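You operate a simulated robot arm through the tools that you are given. There is no shell and no other tool. Be economical: measure what you need, move in short steps, check, and stop when the job is done.

You run a simulated robot arm. Do the job below in one go: nothing can be reset, and whatever is moved stays where it is left.

## Task
Unload the peel tester for the next strip.
Fine: push the yellow knob home, open the clamp, lay the blue strip flat in the red sample tray and zero the display.

The check looks at the end state, three seconds after you hand in, the way a careful person would. Anything else that was tipped, shoved, dropped, spilled or broken makes it a failure.

## Robot
A 6-joint arm with a two-finger parallel gripper, fixed in place. Base frame: the origin is at the foot of the arm, x ahead of it, y to its left, z up. Readings come in m, degrees, newtons and seconds.
Its first joint turns from -66.0 to 66.0 degrees. Payload 2.1 kg.
Tool frame: the origin (TCP) lies between the finger pads and is the grasp point; the fingertips stand 0.03 m ahead of it; z points along the fingers, y is the line along which they close. The gripper opens to 0.094 m. The fingers are 0.028 m wide and 0.01 m thick; the gripper's body (0.05 by 0.096 m) begins 0.055 m behind the TCP.
Orientation is that of the tool frame in the base frame, as a unit quaternion [w, x, y, z]. With the fingers straight down and closing along the base's y, the tool's x points along the base's -x, its y along +y and its z along -z.

## Interface
- The arm moves only by the tool send_rows. Its argument "steps" is text: rows parted by semicolons, each of 7 numbers parted by spaces: the turn, a rotation vector about the tool's x, y, z in units of 180 degrees (1.0 is 180 degrees), then the shift along the tool's x, y, z in units of 300 mm (1.0 is 300 mm), then the closure, from 0 (fully open) to 1 (shut). In form: wx wy wz dx dy dz gripper; .... A call has 1 to 12 rows; each row is the pose to reach, as a shift and turn from the pose commanded when the call began, along the tool's axes at that moment. A call with a number of a shift or a turn outside -1 to 1 is refused whole. Each row takes 0.2 s and may step no farther than 0.05 m and 8.6 degrees from the row before; otherwise, or with a gripper value out of range, the whole call is refused. Where a pose cannot be reached the arm comes as near as it can. A force on the tool above 90 N (or 10 N above the force at the start of the call, whichever is more), or a blocked arm, ends the call early, and 0.2 s more pass. Each finger travels about 0.072 m/s and halts on what it meets, pressing with about 24 N; the grip force reading is that of the motor and also rises with nothing between the fingers. The clock runs only during rows and for 0.2 s after the last one: add rows that repeat a pose to give the fingers time. The reply holds the time, the measured pose of the TCP, the force on the tool along the base axes, the opening and the grip force, in the units named above and with some noise, and new pictures: "views" is both (left out), scene, wrist or none.
- Cameras (640 x 400 px; columns grow to the right, rows downward): "scene" is fixed at [-0.0115, -0.3608, 0.4771]; the picture's right is [0.99, 0.16, 0.00], its down [0.11, -0.70, -0.70] and it looks along [-0.11, 0.69, -0.71] (base axes); focal length 214 px, centre (320, 200). "wrist" rides on the gripper at [-0.037, 0, -0.058] in the tool frame; the picture's right is [0.00, -1.00, 0.00], its down [0.97, 0.00, -0.24] and it looks along [0.24, 0.00, 0.97] (tool axes); focal length 218 px, centre (320, 200).
- point_at(camera, pixels): there is no depth. For up to 12 entries [column, row, z] of the newest picture of that camera ("zoom" is the newest enlarged one), the place [x, y] in the base frame at which the ray of that pixel passes the height z, good to about 0.002 m, but the place of the scene camera against the robot may be out by one fixed shift of up to 0.012 m in any direction. No time passes.
- enlarge(camera, box): a new picture of the part [left, top, right, bottom] of that camera's present view, enlarged. No time passes.
- close_job(): hands the job in; it is judged then, once.

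Work in short steps. Measure before you move; look again where a grasp or a placing could have gone wrong, and mend it. You have 80 turns and 120 pictures in all, those below and enlarged ones among them. Open the gripper and draw the arm clear of the work before you hand the job in, unless the task says otherwise; then end with one line.

The tools are called after ">>>" as a command line: name --argument value ..., lists and objects as JSON in quotes. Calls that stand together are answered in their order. send_rows: Moves the arm, as the interface text tells. Its arguments: {"type":"object","properties":{"steps":{"type":"string"},"views":{"type":"string","enum":["both","scene","wrist","none"]}},"required":["steps"]} The other tools are called the same way: point_at (camera, pixels) gives the place at which the rays of pixels pass given heights; enlarge (camera, box) takes an enlarged picture of a part of a camera's view; close_job () hands the job in.

At the start:

```text
t: 0.0
ee_pos: [0.3337, 0.0165, 0.3196]
ee_rot: [0.0, 0.001, 1.0, 0.0]
contact_force: [1.0, 0.2, 0.8]
opening: 0.094
finger_force: 0.0
```

scene: 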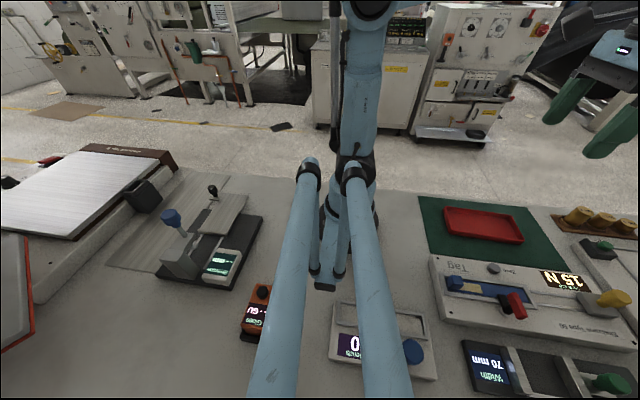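
wrist: 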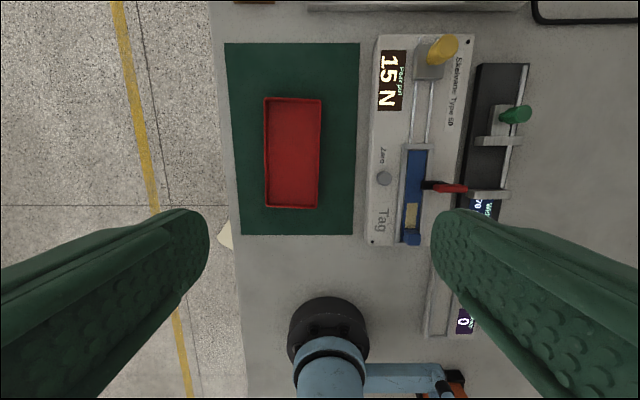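

The scene shows the tester at about (530,295) with the red tray behind it at (483,224). I enlarge both views of it before measuring.

>>> enlarge --camera "scene" --box '[410, 190, 640, 360]'

>>> enlarge --camera "wrist" --box '[340, 20, 560, 260]'

```text
2.35 times, centred on (525, 275) of scene
```

zoom: 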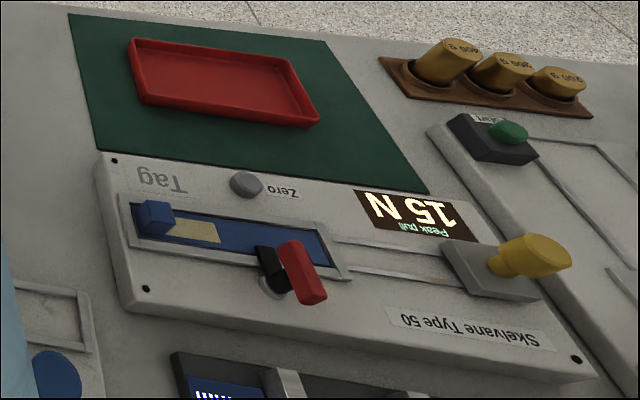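

```text
1.67 times, centred on (450, 140) of wrist
```

zoom: 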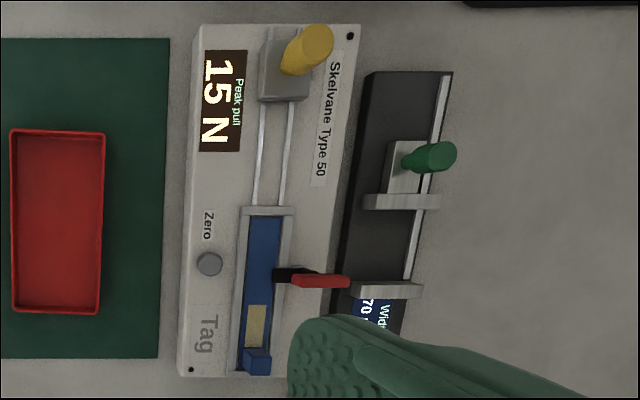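

The lever (red), knob (yellow), button (grey) and strip with a blue upright tab are clear. I measure rough places from the wrist view.

>>> point_at --camera "wrist" --pixels '[[384, 178, -0.14], [443, 48, -0.11], [428, 60, -0.14], [465, 187, -0.11], [432, 185, -0.13], [412, 238, -0.13], [415, 150, -0.14], [293, 98, -0.165], [293, 208, -0.165], [266, 150, -0.165], [320, 150, -0.165], [515, 115, -0.11]]'

>>> point_at --camera "scene" --pixels '[[494, 269, -0.14], [614, 299, -0.11], [516, 304, -0.11], [466, 284, -0.12]]'

```text
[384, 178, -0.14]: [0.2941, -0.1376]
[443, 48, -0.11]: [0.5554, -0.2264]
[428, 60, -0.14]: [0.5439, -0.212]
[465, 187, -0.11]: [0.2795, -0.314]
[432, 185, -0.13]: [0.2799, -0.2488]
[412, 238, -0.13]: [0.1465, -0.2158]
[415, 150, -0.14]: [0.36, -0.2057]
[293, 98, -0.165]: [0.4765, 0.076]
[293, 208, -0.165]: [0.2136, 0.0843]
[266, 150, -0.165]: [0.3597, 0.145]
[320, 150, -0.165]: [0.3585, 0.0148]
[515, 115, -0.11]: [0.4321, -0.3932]
```

```text
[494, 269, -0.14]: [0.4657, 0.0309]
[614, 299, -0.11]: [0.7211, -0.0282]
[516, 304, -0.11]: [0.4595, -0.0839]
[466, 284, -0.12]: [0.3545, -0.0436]
```

Scene and wrist disagree strongly for the button if z = -0.14, so I triangulate a few shared points by asking both cameras at two heights.

>>> point_at --camera "scene" --pixels '[[494, 269, -0.17], [494, 269, 0.05], [447, 207, -0.17], [447, 207, 0.05], [523, 242, -0.17], [523, 242, 0.05], [413, 350, -0.17], [413, 350, 0.05]]'

>>> point_at --camera "wrist" --pixels '[[384, 178, -0.17], [384, 178, 0.05], [264, 208, -0.17], [264, 208, 0.05], [322, 98, -0.17], [322, 98, 0.05]]'

```text
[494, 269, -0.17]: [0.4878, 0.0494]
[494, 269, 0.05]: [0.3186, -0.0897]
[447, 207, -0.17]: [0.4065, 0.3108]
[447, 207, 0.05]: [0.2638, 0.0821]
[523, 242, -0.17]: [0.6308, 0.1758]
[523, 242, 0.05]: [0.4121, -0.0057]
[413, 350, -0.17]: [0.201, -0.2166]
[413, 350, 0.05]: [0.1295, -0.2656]
```

```text
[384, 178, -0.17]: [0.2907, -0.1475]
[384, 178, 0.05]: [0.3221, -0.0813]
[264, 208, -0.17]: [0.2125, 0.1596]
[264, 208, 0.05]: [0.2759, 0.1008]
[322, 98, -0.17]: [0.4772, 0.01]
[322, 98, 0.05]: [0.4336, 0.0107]
```

The triangulation puts the work at about z ≈ 0.01–0.05, not -0.172, so I will not trust the stated surface height. I move sideways over the tester and only slightly down for a second wrist view with a known baseline.

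>>> send_rows --steps "0 0 0 0 -0.12 0 0; 0 0 0 0 -0.24 0 0; 0 0 0 0 -0.36 0 0; 0 0 0 0 -0.36 0 0"

```text
t: 1.0
ee_pos: [0.3326, -0.0939, 0.3193]
ee_rot: [0.0, 0.0, 1.0, 0.0]
contact_force: [-0.1, 0.5, -0.4]
opening: 0.0941
finger_force: 0.1
```

scene: 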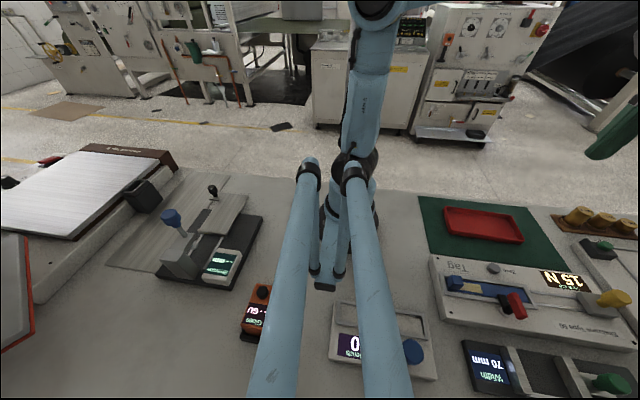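
wrist: 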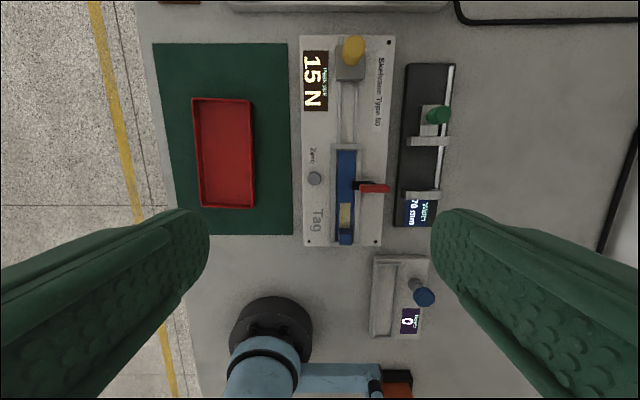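

Stereo between the two wrist views puts the button at z≈0.03, the knob top near (0.486,-0.134,0.073), the lever tip near (0.313,-0.189,0.077) and the strip tab near (0.221,-0.135,0.044). I go lower and nearer for a closer look.

>>> send_rows --steps "0 0 0 0.05 -0.06 0.1 0; 0 0 0 0.1 -0.12 0.2 0; 0 0 0 0.13 -0.16 0.3 0; 0 0 0 0.13 -0.16 0.3 0" --views "wrist"

>>> enlarge --camera "wrist" --box '[210, 60, 450, 260]'

>>> enlarge --camera "scene" --box '[430, 250, 560, 340]'

```text
t: 2.0
ee_pos: [0.2957, -0.1412, 0.2291]
ee_rot: [-0.001, 0.001, 1.0, 0.0]
contact_force: [0.2, -0.7, 0.2]
opening: 0.0938
finger_force: 0.0
```

wrist: 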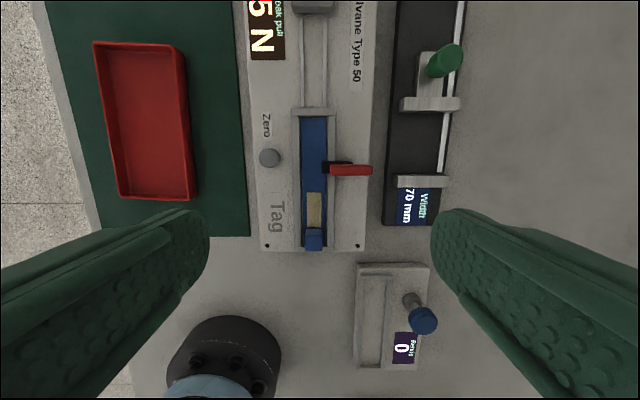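

```text
2.00 times, centred on (330, 160) of wrist
```

zoom: 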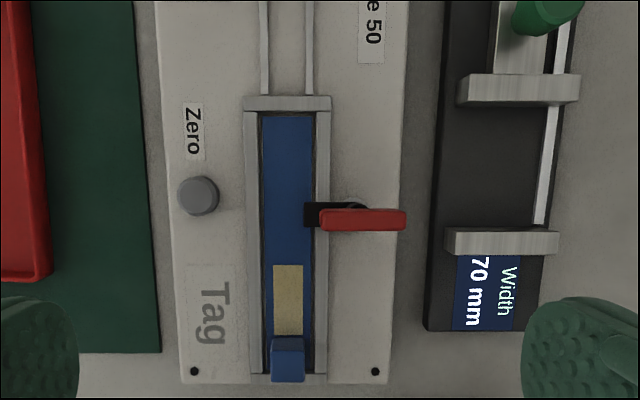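

```text
4.44 times, centred on (495, 295) of scene
```

zoom: 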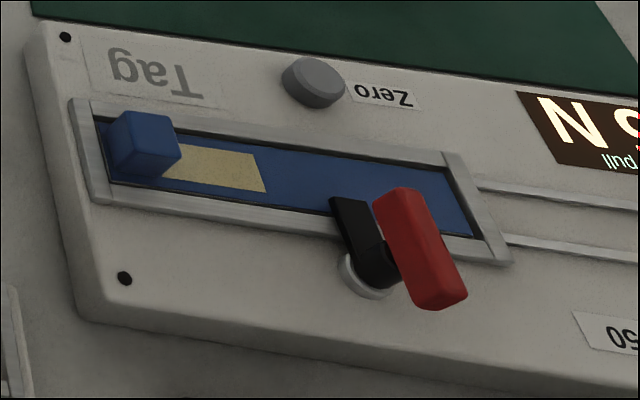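

The red bar appears to be a roughly horizontal handle at z≈0.075, y -0.15 to -0.19, over a post at about (0.316,-0.174), with a black arm over the strip. I take a closer oblique look to learn how it moves.

>>> send_rows --steps "0 0 0 -0.1 -0.03 0.08 0; 0 0 0 -0.2 -0.06 0.16 0; 0 0 0 -0.3 -0.1 0.25 0; 0 0 0 -0.3 -0.1 0.25 0" --views "wrist"

>>> enlarge --camera "wrist" --box '[220, 180, 440, 400]'

```text
t: 3.0
ee_pos: [0.3828, -0.1718, 0.1529]
ee_rot: [0.0, 0.0, 1.0, 0.0]
contact_force: [0.4, -1.3, 1.0]
opening: 0.094
finger_force: 0.1
```

wrist: 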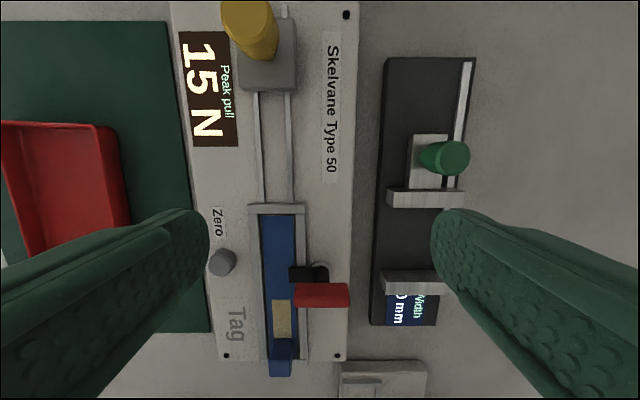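

```text
1.82 times, centred on (330, 290) of wrist
```

zoom: 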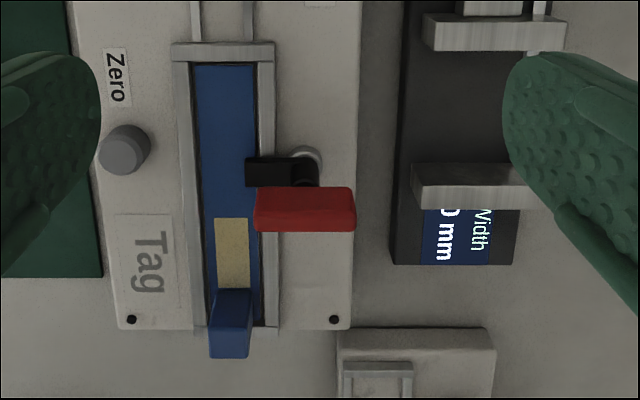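

Clear now: a post at about (0.314,-0.1725) carries a black arm over the strip and a red bar (top z≈0.064) centred on it, so it's a turn clamp about the vertical. First the knob: I move over it to measure it.

>>> send_rows --steps "0 0 0 -0.15 0.06 0 0; 0 0 0 -0.29 0.12 0 0; 0 0 0 -0.29 0.12 0 0" --views "both"

>>> enlarge --camera "scene" --box '[520, 250, 640, 340]'

```text
t: 3.8
ee_pos: [0.4723, -0.1334, 0.155]
ee_rot: [0.0, 0.001, 1.0, -0.001]
contact_force: [-0.2, 0.6, 0.1]
opening: 0.0941
finger_force: 0.0
```

scene: 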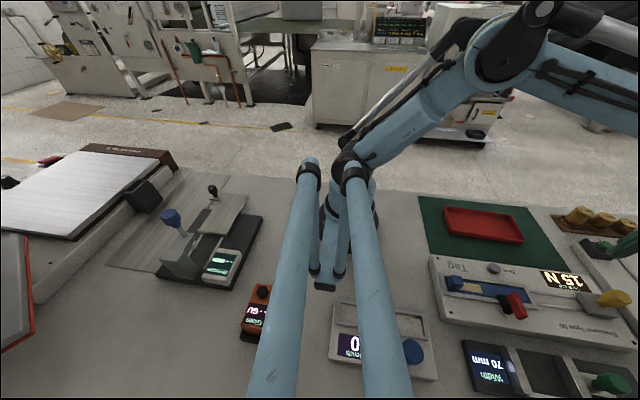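
wrist: 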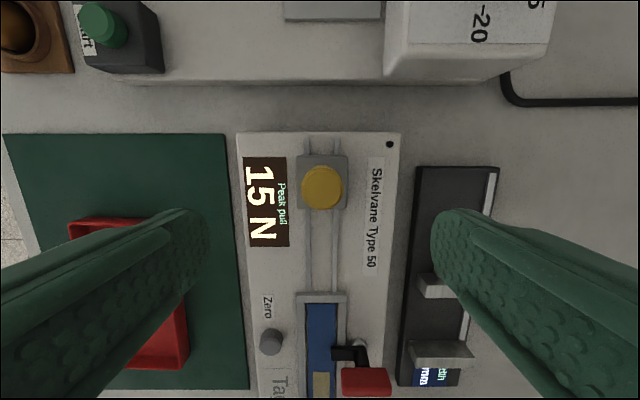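

```text
4.44 times, centred on (580, 295) of scene
```

zoom: 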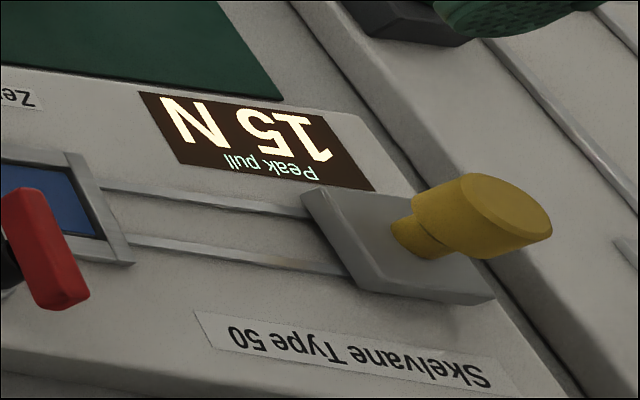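

The yellow head is centred at (322,187), i.e. about (0.4835,-0.1347), 27 mm wide, top z≈0.075; rails run from the carriage to the strip channel, so home is toward the strip (-x). I lower the open fingers around the head.

>>> send_rows --steps "0 0 0 -0.037 -0.004 0.08 0; 0 0 0 -0.037 -0.004 0.16 0; 0 0 0 -0.037 -0.004 0.23 0; 0 0 0 -0.037 -0.004 0.23 0" --views "both"

```text
t: 4.8
ee_pos: [0.4821, -0.1363, 0.0844]
ee_rot: [0.0, 0.0, 1.0, 0.0]
contact_force: [0.2, -0.4, 0.0]
opening: 0.0941
finger_force: 0.1
```

scene: 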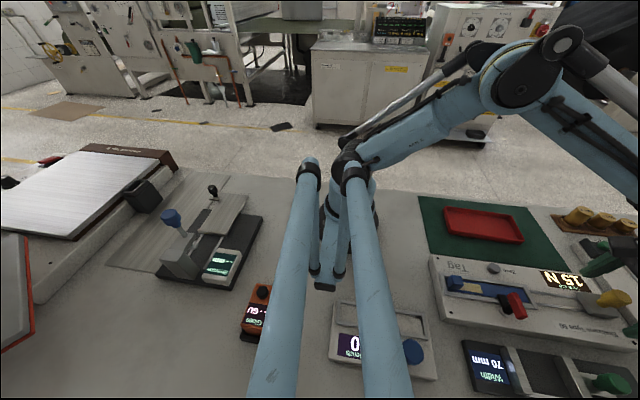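
wrist: 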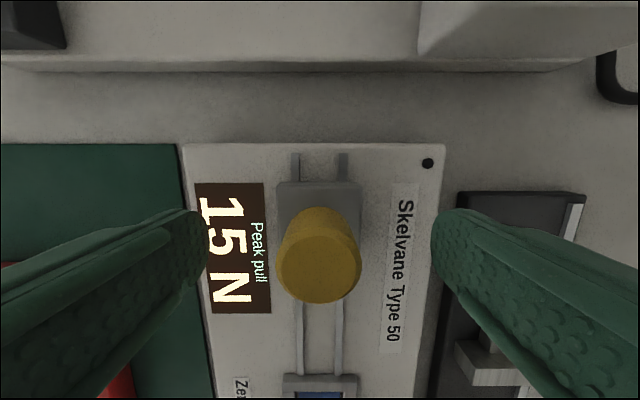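

The head is centred between the fingers (318,265). I close on it.

>>> send_rows --steps "0 0 0 0 0 0 0.8; 0 0 0 0 0 0 0.8; 0 0 0 0 0 0 0.8; 0 0 0 0 0 0 0.8" --views "none"

```text
t: 5.8
ee_pos: [0.4823, -0.1347, 0.0846]
ee_rot: [0.0, 0.0, 1.0, -0.001]
contact_force: [-0.3, 4.0, -0.8]
opening: 0.0256
finger_force: 45.5
```

Held at 25.6 mm. I draw it toward the strip (-x) in small steps.

>>> send_rows --steps "0 0 0 0.05 0 0 0.8; 0 0 0 0.1 0 0 0.8; 0 0 0 0.15 0 0 0.8; 0 0 0 0.2 0 0 0.8; 0 0 0 0.2 0 0 0.8" --views "both"

```text
t: 7.0
ee_pos: [0.4228, -0.1357, 0.0853]
ee_rot: [-0.001, -0.001, 1.0, 0.002]
contact_force: [-1.3, 13.8, -1.2]
opening: 0.0257
finger_force: 45.0
```

scene: 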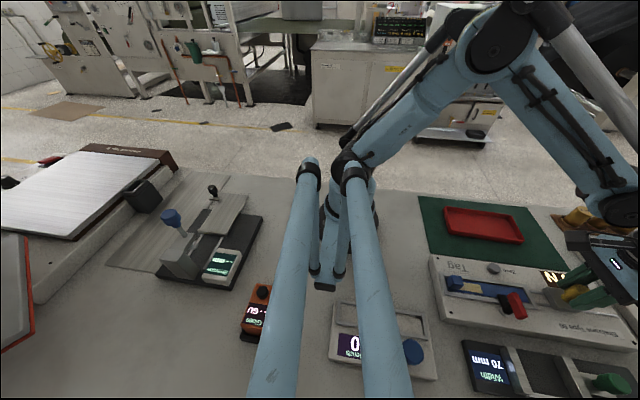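
wrist: 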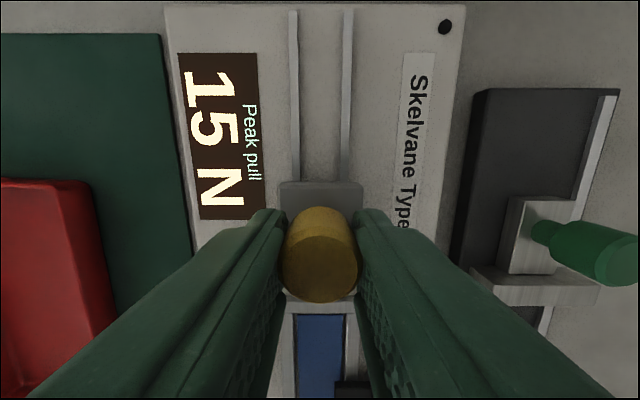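

The carriage slides along; the force along x is tiny, with 14 N sideways, so I ease 1.5 mm toward +y and continue in small steps toward the channel end.

>>> send_rows --steps "0 0 0 0.017 0.005 0 0.8; 0 0 0 0.033 0.005 0 0.8; 0 0 0 0.05 0.005 0 0.8; 0 0 0 0.067 0.005 0 0.8; 0 0 0 0.067 0.005 0 0.8" --views "wrist"

```text
t: 8.2
ee_pos: [0.4018, -0.135, 0.0829]
ee_rot: [0.0, 0.0, 1.0, 0.0]
contact_force: [0.1, -1.0, -25.5]
opening: 0.0256
finger_force: 45.3
```

wrist: 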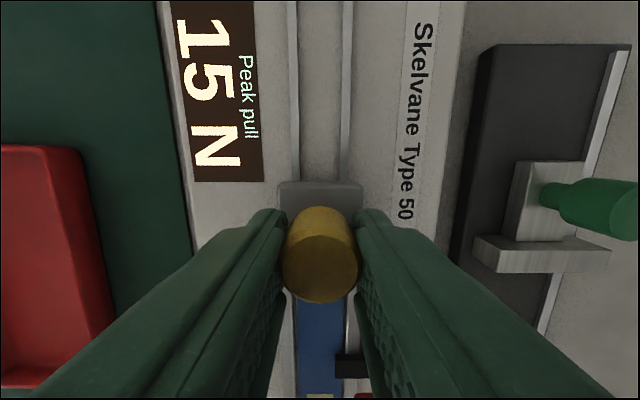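

No x force yet, but a -25 N z reading. I repeat a smaller step forward and watch.

>>> send_rows --steps "0 0 0 0.01 0 0 0.8; 0 0 0 0.02 0 0 0.8; 0 0 0 0.02 0 0 0.8" --views "both"

>>> enlarge --camera "scene" --box '[490, 250, 610, 340]'

```text
t: 9.0
ee_pos: [0.3978, -0.1347, 0.0847]
ee_rot: [0.003, 0.0, 1.0, 0.0]
contact_force: [25.8, -9.2, -17.6]
opening: 0.0256
finger_force: 45.0
```

scene: 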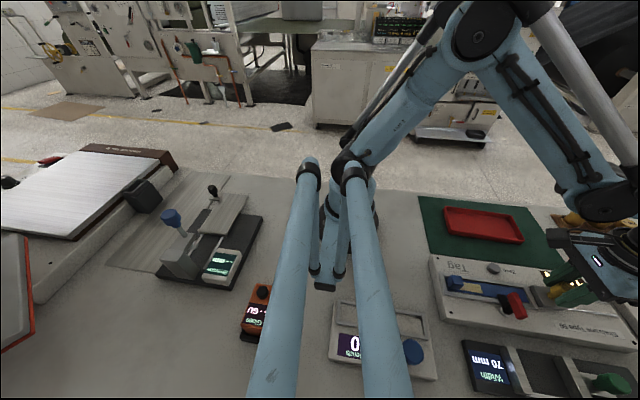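
wrist: 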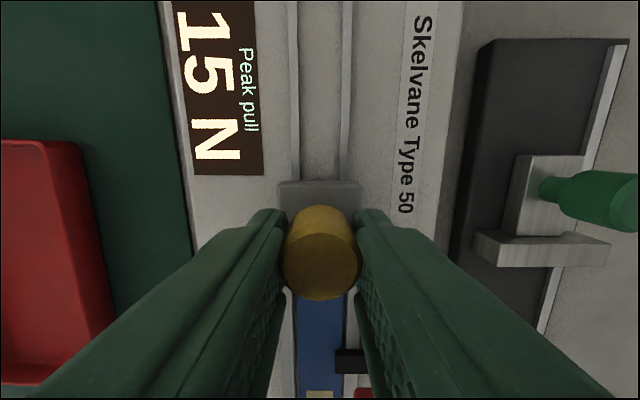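

```text
4.44 times, centred on (550, 295) of scene
```

zoom: 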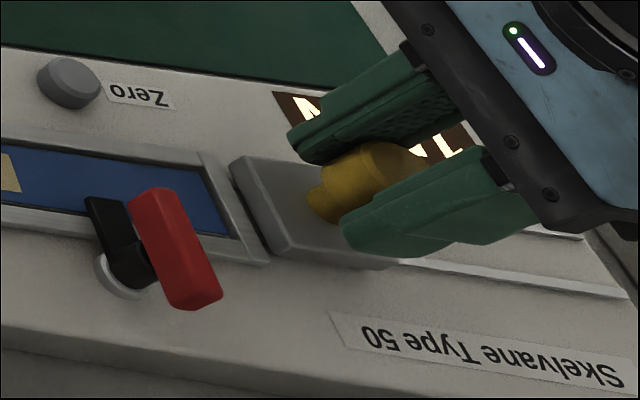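

The x force rose to 26 N with the carriage at the channel frame. One more slight push to confirm it's at the stop, then release.

>>> send_rows --steps "0 0 0 0.01 0 0 0.8; 0 0 0 0.015 0 0 0.8; 0 0 0 0.015 0 0 0.8" --views "none"

```text
t: 9.8
ee_pos: [0.3955, -0.135, 0.0848]
ee_rot: [0.01, -0.002, 1.0, -0.002]
contact_force: [61.1, -7.9, -2.2]
opening: 0.0257
finger_force: 44.7
```

The stop is firm (61 N, no motion). I relieve the load, open and rise.

>>> send_rows --steps "0 0 0 -0.012 0 0 0.8; 0 0 0 -0.012 0 0 0.3; 0 0 0 -0.012 0 0 0; 0 0 0 -0.012 0 0 0; 0 0 0 -0.012 0 -0.08 0; 0 0 0 -0.012 0 -0.2 0; 0 0 0 -0.012 0 -0.3 0; 0 0 0 -0.012 0 -0.3 0" --views "both"

>>> enlarge --camera "scene" --box '[490, 250, 610, 340]'

```text
t: 11.6
ee_pos: [0.3949, -0.1341, 0.1766]
ee_rot: [0.0, 0.0, 1.0, 0.0]
contact_force: [0.6, -0.2, 0.0]
opening: 0.0939
finger_force: 0.1
```

scene: 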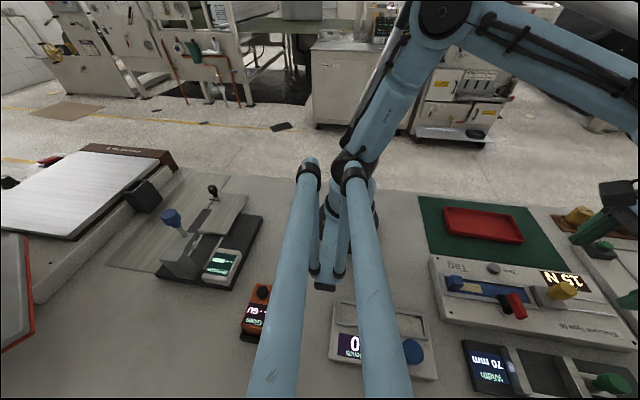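
wrist: 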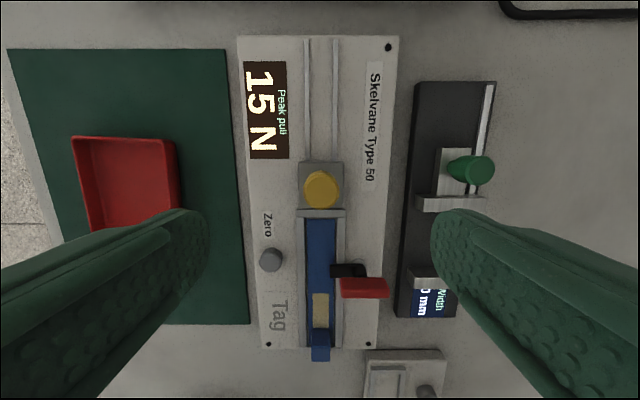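

```text
4.44 times, centred on (550, 295) of scene
```

zoom: 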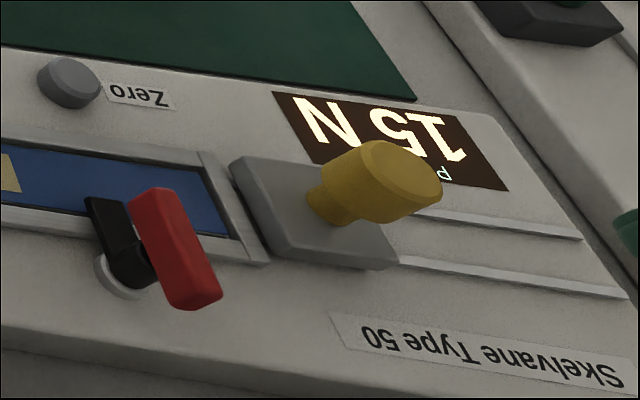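

The carriage is home against the channel. Next I look closely at the lever for any hint of its turning direction.

>>> enlarge --camera "wrist" --box '[300, 230, 420, 320]'

```text
4.44 times, centred on (360, 275) of wrist
```

zoom: 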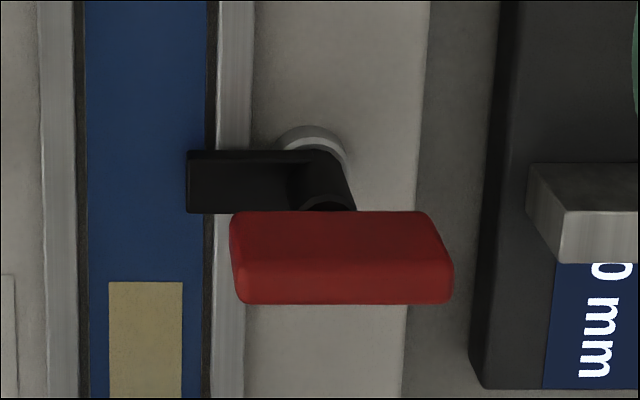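

The post is vertical at about (0.314,-0.172); the bar is ~10 mm wide, ~43 mm long, its top at z≈0.075. I move over it while turning the tool a quarter about its z so the fingers close along x.

>>> send_rows --steps "0 0 0.0417 0.023 -0.011 0 0; 0 0 0.0833 0.045 -0.021 0 0; 0 0 0.125 0.068 -0.032 0 0; 0 0 0.1667 0.09 -0.042 0 0; 0 0 0.2083 0.113 -0.053 0 0; 0 0 0.25 0.135 -0.063 0 0; 0 0 0.2917 0.158 -0.074 0 0; 0 0 0.3333 0.18 -0.084 0 0; 0 0 0.375 0.203 -0.095 0 0; 0 0 0.4167 0.225 -0.106 0 0; 0 0 0.4583 0.248 -0.116 0 0; 0 0 0.5 0.27 -0.127 0 0" --views "wrist"

```text
t: 14.2
ee_pos: [0.3151, -0.1714, 0.1729]
ee_rot: [0.001, 0.708, 0.706, 0.0]
contact_force: [-0.5, 0.1, -0.5]
opening: 0.0942
finger_force: 0.2
```

wrist: 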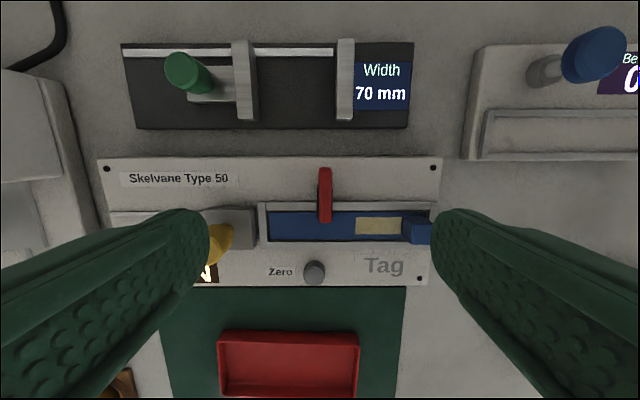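

The bar is at columns 319–331, i.e. x≈0.312, y≈-0.173. I descend with the fingers partly closed around it and look before gripping.

>>> send_rows --steps "0 0 0 -0.005 -0.01 0 0.4; 0 0 0 -0.005 -0.01 0.1 0.4; 0 0 0 -0.005 -0.01 0.2 0.4; 0 0 0 -0.005 -0.01 0.28 0.4; 0 0 0 -0.005 -0.01 0.28 0.4" --views "both"

>>> enlarge --camera "scene" --box '[450, 230, 590, 340]'

```text
t: 15.4
ee_pos: [0.3112, -0.1751, 0.091]
ee_rot: [0.0, 0.707, 0.707, 0.001]
contact_force: [-0.3, -0.1, -0.1]
opening: 0.0565
finger_force: 0.0
```

scene: 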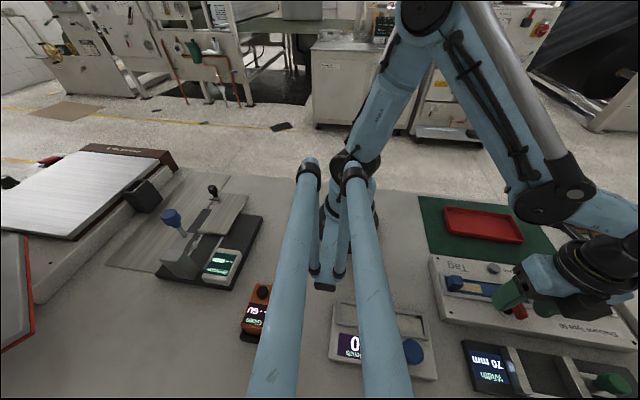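
wrist: 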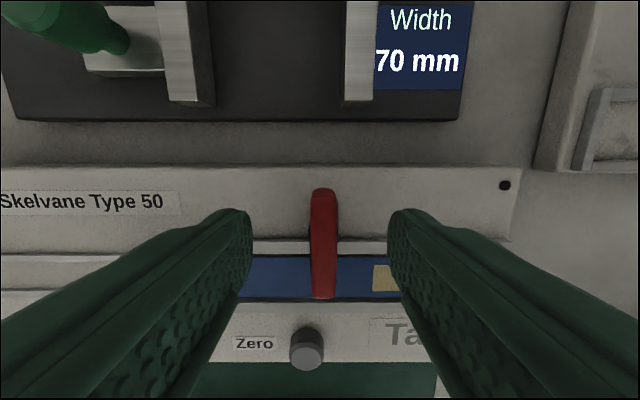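

```text
3.64 times, centred on (520, 285) of scene
```

zoom: 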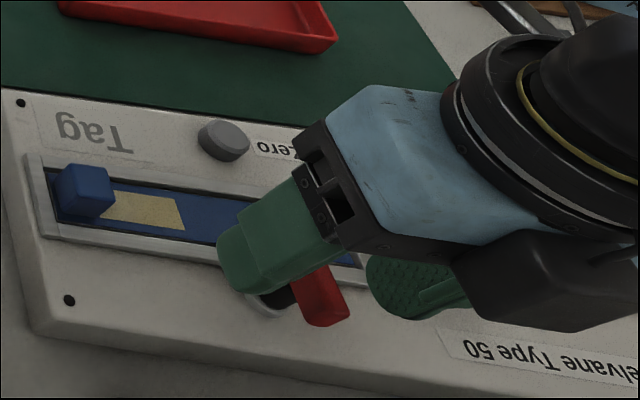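

The bar sits centred between the fingers. I close on it.

>>> send_rows --steps "0 0 0 0 0 0 0.95; 0 0 0 0 0 0 0.95; 0 0 0 0 0 0 0.95; 0 0 0 0 0 0 0.95" --views "none"

```text
t: 16.4
ee_pos: [0.3103, -0.1735, 0.092]
ee_rot: [-0.001, 0.707, 0.707, -0.001]
contact_force: [-21.8, 2.9, 1.1]
opening: 0.0096
finger_force: 43.4
```

Gripped (9.6 mm), with 22 N side force in -x, so I ease 1 mm to -x and try a small turn (about 15°) back.

>>> send_rows --steps "0 0 0 0 -0.004 0 0.95; 0 0 -0.03 0 -0.004 0 0.95; 0 0 -0.06 0 -0.004 0 0.95; 0 0 -0.09 0 -0.004 0 0.95; 0 0 -0.09 0 -0.004 0 0.95" --views "wrist"

```text
t: 17.6
ee_pos: [0.3098, -0.1744, 0.0925]
ee_rot: [0.001, 0.6, 0.8, 0.0]
contact_force: [-3.6, -12.0, -2.5]
opening: 0.0101
finger_force: 43.8
```

wrist: 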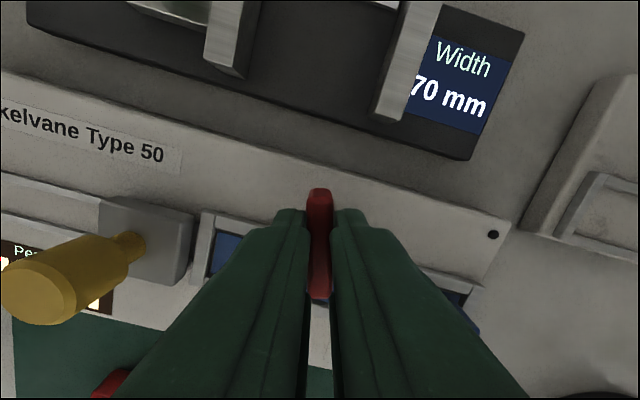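

The bar turns with the tool and forces stay small. I turn on another 36° and check.

>>> send_rows --steps "0 0 -0.04 0 0 0 0.95; 0 0 -0.08 0 0 0 0.95; 0 0 -0.12 0 0 0 0.95; 0 0 -0.16 0 0 0 0.95; 0 0 -0.2 0 0 0 0.95; 0 0 -0.2 0 0 0 0.95" --views "both"

>>> enlarge --camera "scene" --box '[450, 230, 590, 340]'

```text
t: 19.0
ee_pos: [0.3108, -0.1737, 0.0912]
ee_rot: [0.001, 0.322, 0.947, 0.0]
contact_force: [13.8, -4.3, 27.5]
opening: 0.0098
finger_force: 43.5
```

scene: 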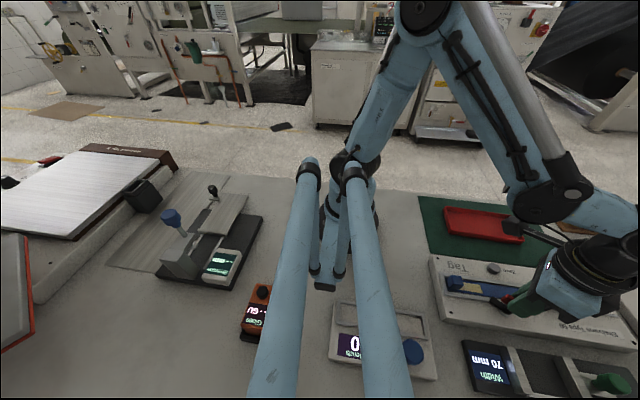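
wrist: 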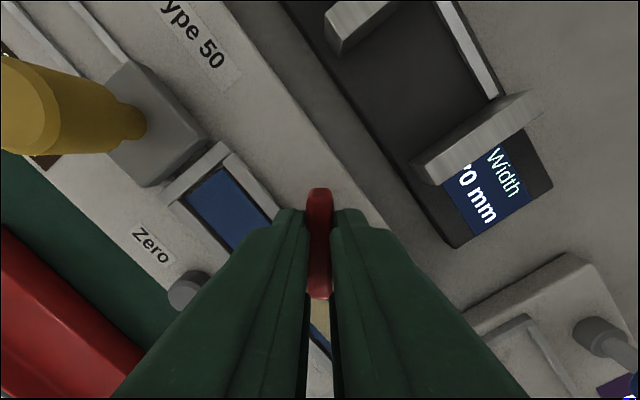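

```text
3.64 times, centred on (520, 285) of scene
```

zoom: 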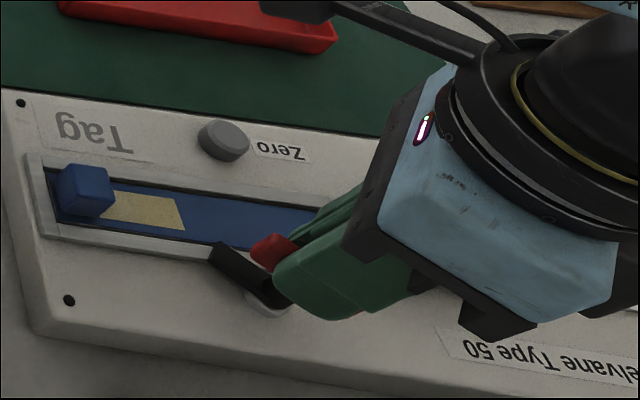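

The black arm swings off the strip toward -x as intended. I complete the quarter turn.

>>> send_rows --steps "0 0 -0.04 0 0 0 0.95; 0 0 -0.08 0 0 0 0.95; 0 0 -0.12 0 0 0 0.95; 0 0 -0.16 0 0 0 0.95; 0 0 -0.2 0 0 0 0.95; 0 0 -0.21 0 0 0 0.95; 0 0 -0.21 0 0 0 0.95" --views "both"

>>> enlarge --camera "scene" --box '[450, 230, 590, 340]'

```text
t: 20.6
ee_pos: [0.3111, -0.1724, 0.0905]
ee_rot: [0.003, -0.002, 1.0, 0.003]
contact_force: [23.6, 13.7, -20.6]
opening: 0.0096
finger_force: 43.3
```

scene: 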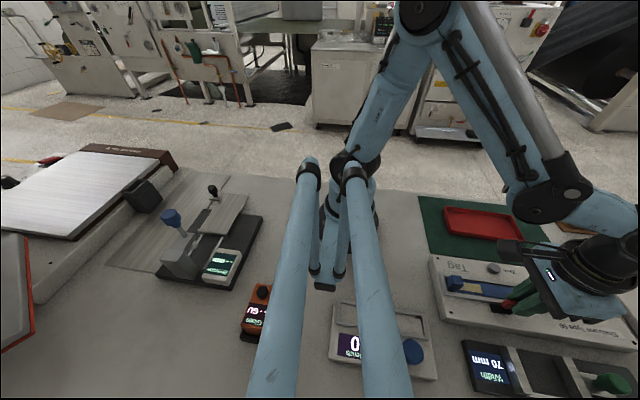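
wrist: 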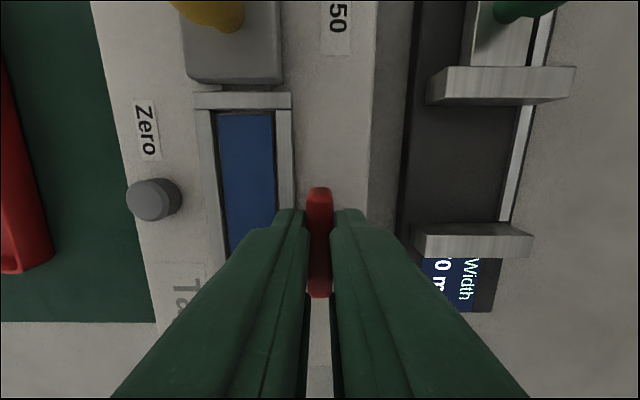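

```text
3.64 times, centred on (520, 285) of scene
```

zoom: 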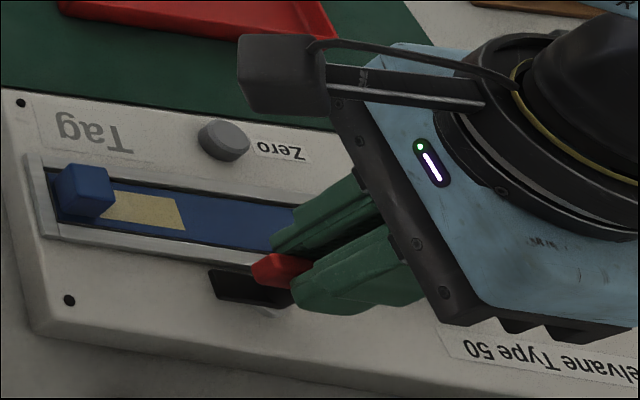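

The arm is off the strip at 90°. I test gently whether it goes further to a stop.

>>> send_rows --steps "0 0 -0.03 0 0 0 0.95; 0 0 -0.06 0 0 0 0.95; 0 0 -0.09 0 0 0 0.95; 0 0 -0.09 0 0 0 0.95" --views "scene"

>>> enlarge --camera "scene" --box '[450, 230, 590, 340]'

```text
t: 21.6
ee_pos: [0.3085, -0.173, 0.0901]
ee_rot: [-0.001, -0.141, 0.99, 0.002]
contact_force: [-0.5, 23.2, 3.1]
opening: 0.0179
finger_force: 45.3
```

scene: 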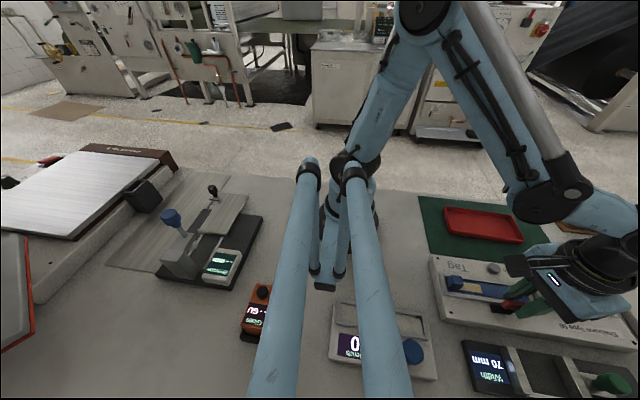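

```text
3.64 times, centred on (520, 285) of scene
```

zoom: 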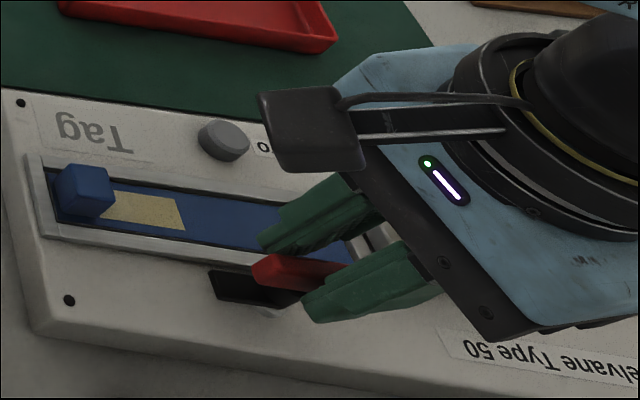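

The bar stayed put while the fingers were forced to 17.9 mm, so it's at its open stop. I turn back to square, release and rise.

>>> send_rows --steps "0 0 0.03 0 0 0 0.95; 0 0 0.06 0 0 0 0.95; 0 0 0.09 0 0 0 0.9; 0 0 0.09 0 0 0 0.4; 0 0 0.09 0 0 0 0.4; 0 0 0.09 0 0 -0.08 0.4; 0 0 0.09 0 0 -0.2 0; 0 0 0.09 0 0 -0.3 0; 0 0 0.09 0 0 -0.3 0" --views "both"

>>> enlarge --camera "scene" --box '[430, 230, 570, 340]'

```text
t: 23.6
ee_pos: [0.3089, -0.1745, 0.1813]
ee_rot: [0.0, 0.0, 1.0, 0.0]
contact_force: [0.3, 0.3, 0.3]
opening: 0.094
finger_force: 0.0
```

scene: 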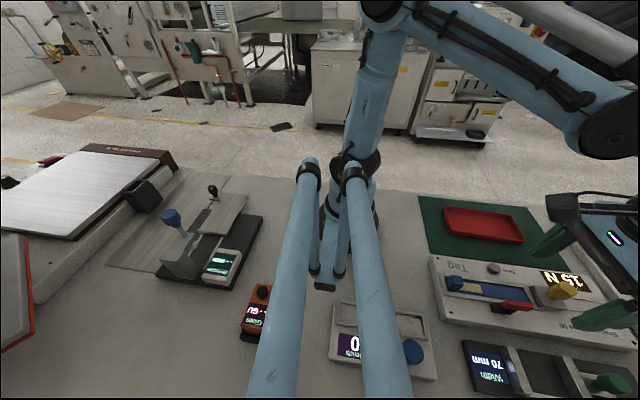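
wrist: 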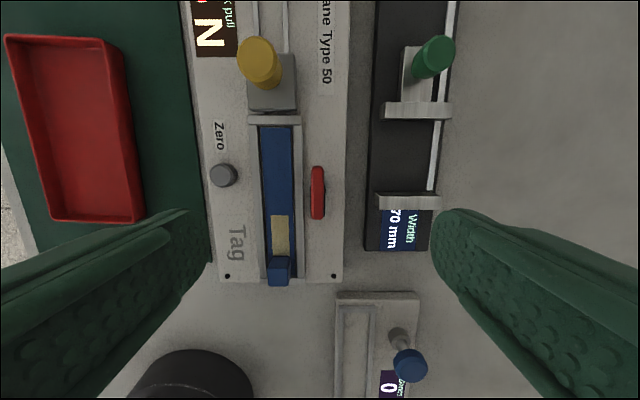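

```text
3.64 times, centred on (500, 285) of scene
```

zoom: 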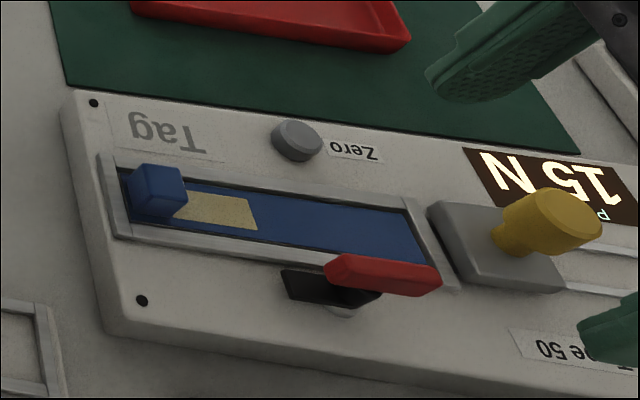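

The clamp is open. Now I enlarge the wrist view for the strip tab.

>>> enlarge --camera "wrist" --box '[210, 110, 370, 300]'

```text
2.11 times, centred on (290, 205) of wrist
```

zoom: 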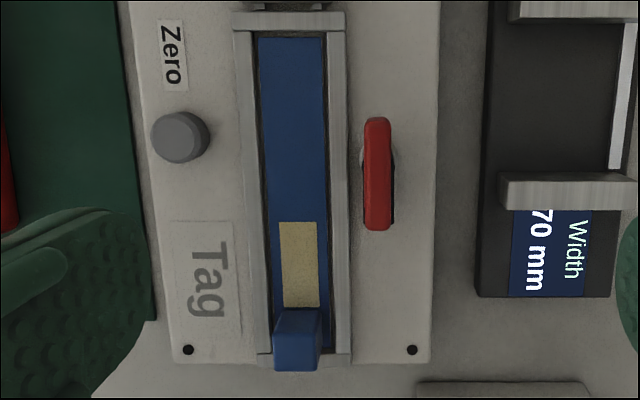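

The tab is about 20 mm wide at roughly (0.225,-0.1345). That is close to the base, so I approach at height and check the arm gets there.

>>> send_rows --steps "0 0 0 0.1 0.05 0.05 0; 0 0 0 0.2 0.1 0.1 0; 0 0 0 0.28 0.133 0.17 0; 0 0 0 0.28 0.133 0.17 0" --views "both"

```text
t: 24.6
ee_pos: [0.2262, -0.1344, 0.1308]
ee_rot: [-0.001, 0.0, 1.0, 0.001]
contact_force: [-0.3, -0.7, -0.2]
opening: 0.0937
finger_force: 0.0
```

scene: 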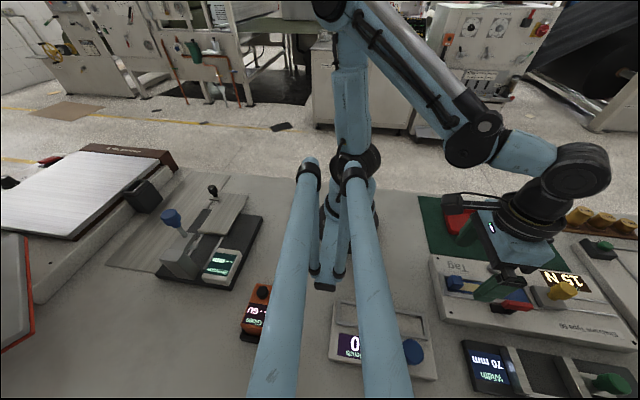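
wrist: 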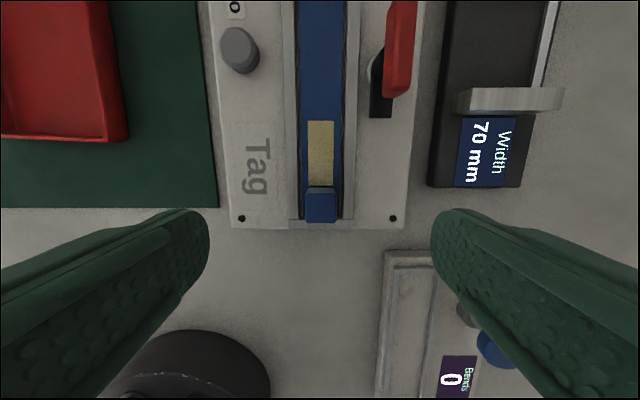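

The tab is centred at (321,207), i.e. (0.2235,-0.135). I descend with the fingers part closed, tips to about z 0.042, and look.

>>> send_rows --steps "0 0 0 0.008 -0.002 0 0.5; 0 0 0 0.008 -0.002 0.07 0.5; 0 0 0 0.008 -0.002 0.14 0.5; 0 0 0 0.008 -0.002 0.195 0.5; 0 0 0 0.008 -0.002 0.195 0.5" --views "both"

>>> enlarge --camera "scene" --box '[430, 250, 530, 330]'

```text
t: 25.8
ee_pos: [0.2234, -0.1349, 0.0714]
ee_rot: [0.0, 0.0, 1.0, 0.0]
contact_force: [0.6, -0.4, -0.6]
opening: 0.047
finger_force: 0.1
```

scene: 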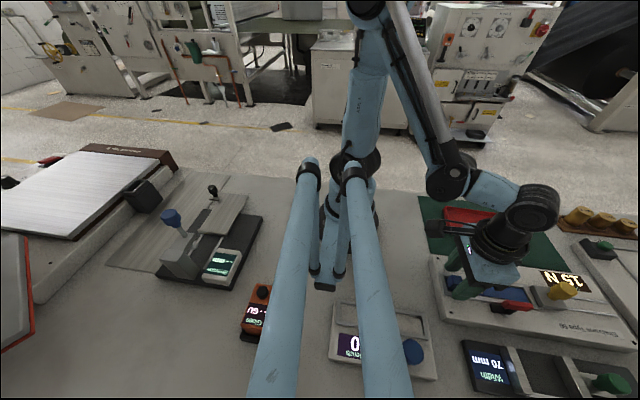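
wrist: 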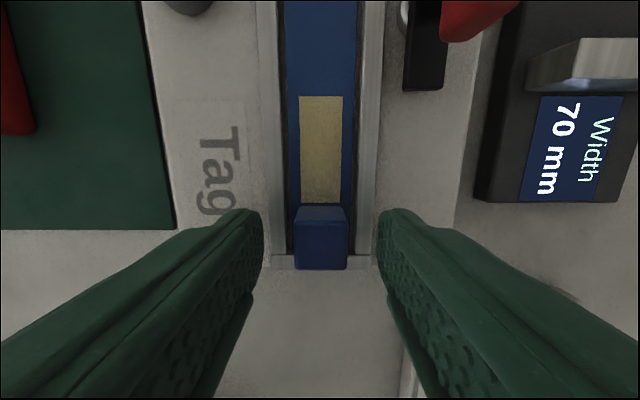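

```text
5.00 times, centred on (480, 290) of scene
```

zoom: 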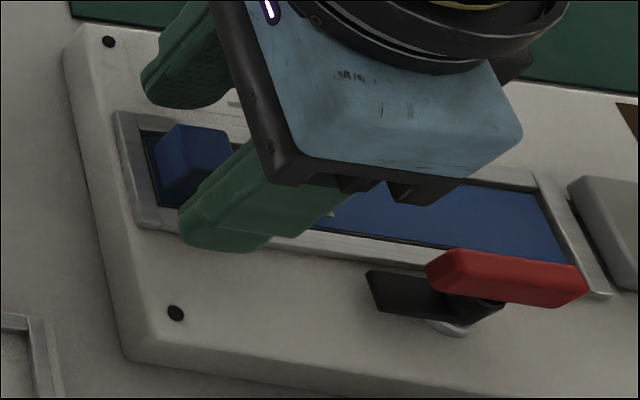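

The tab (top z≈0.05) is centred at (321,246). I lower 5 mm more and close on it.

>>> send_rows --steps "0 0 0 0 0 0.01 0.5; 0 0 0 0 0 0.018 0.5; 0 0 0 0 0 0.018 0.9; 0 0 0 0 0 0.018 0.9; 0 0 0 0 0 0.018 0.9; 0 0 0 0 0 0.018 0.9" --views "wrist"

```text
t: 27.2
ee_pos: [0.225, -0.1343, 0.065]
ee_rot: [0.0, 0.0, 1.0, 0.0]
contact_force: [-0.1, -2.1, 15.6]
opening: 0.019
finger_force: 23.9
```

wrist: 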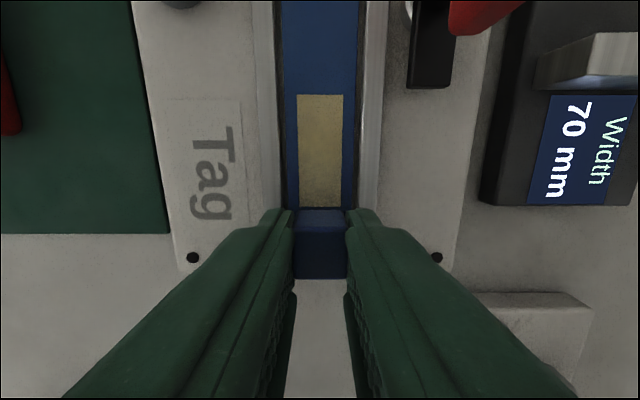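

Tab gripped at 19 mm. I lift straight up slowly and look.

>>> send_rows --steps "0 0 0 0 0 -0.02 0.9; 0 0 0 0 0 -0.05 0.9; 0 0 0 0 0 -0.1 0.9; 0 0 0 0 0 -0.15 0.9; 0 0 0 0 0 -0.2 0.9; 0 0 0 0 0 -0.2 0.9" --views "both"

>>> enlarge --camera "scene" --box '[430, 230, 570, 330]'

```text
t: 28.6
ee_pos: [0.2244, -0.1353, 0.1267]
ee_rot: [-0.001, 0.0, 1.0, 0.0]
contact_force: [0.2, -0.2, 0.1]
opening: 0.0189
finger_force: 23.5
```

scene: 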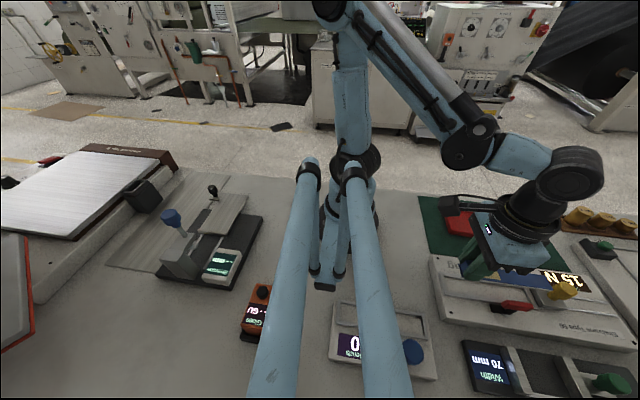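
wrist: 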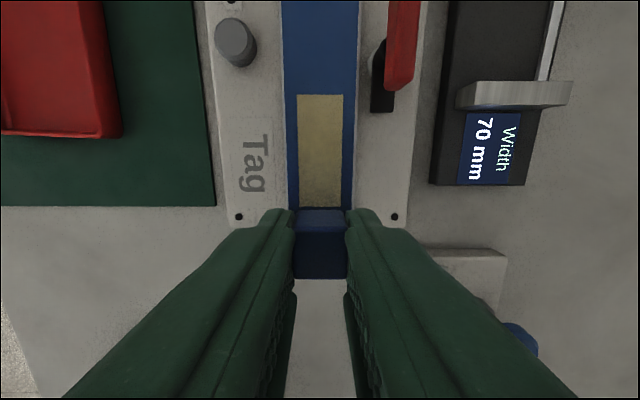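

```text
4.00 times, centred on (500, 280) of scene
```

zoom: 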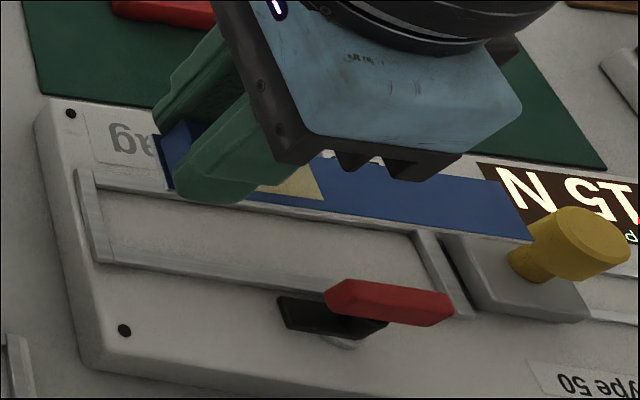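

The strip came up level and whole. I raise further and carry it over the tray, then look to align.

>>> send_rows --steps "0 0 0 0 0 -0.1 0.9; 0 0 0 0 0 -0.17 0.9; 0 0 0 -0.03 0.1 -0.17 0.9; 0 0 0 -0.06 0.2 -0.17 0.9; 0 0 0 -0.1 0.3 -0.17 0.9; 0 0 0 -0.14 0.4 -0.17 0.9; 0 0 0 -0.18 0.5 -0.17 0.9; 0 0 0 -0.21 0.58 -0.17 0.9; 0 0 0 -0.21 0.641 -0.17 0.9; 0 0 0 -0.21 0.641 -0.17 0.9" --views "both"

```text
t: 30.8
ee_pos: [0.2879, 0.0576, 0.1751]
ee_rot: [-0.001, 0.0, 1.0, 0.0]
contact_force: [0.2, -0.3, -0.4]
opening: 0.0188
finger_force: 23.3
```

scene: 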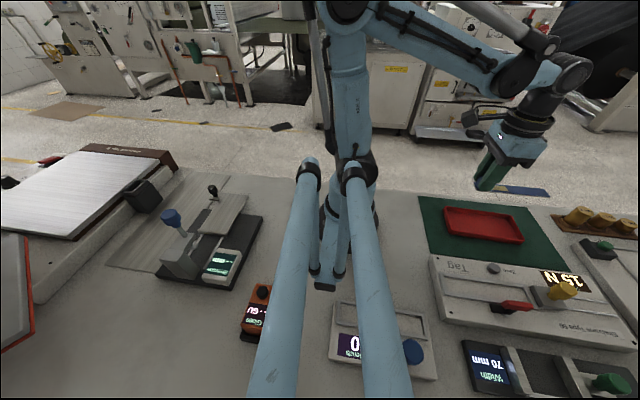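
wrist: 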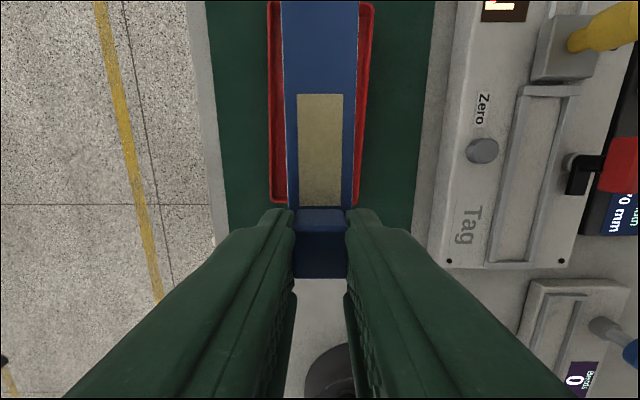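

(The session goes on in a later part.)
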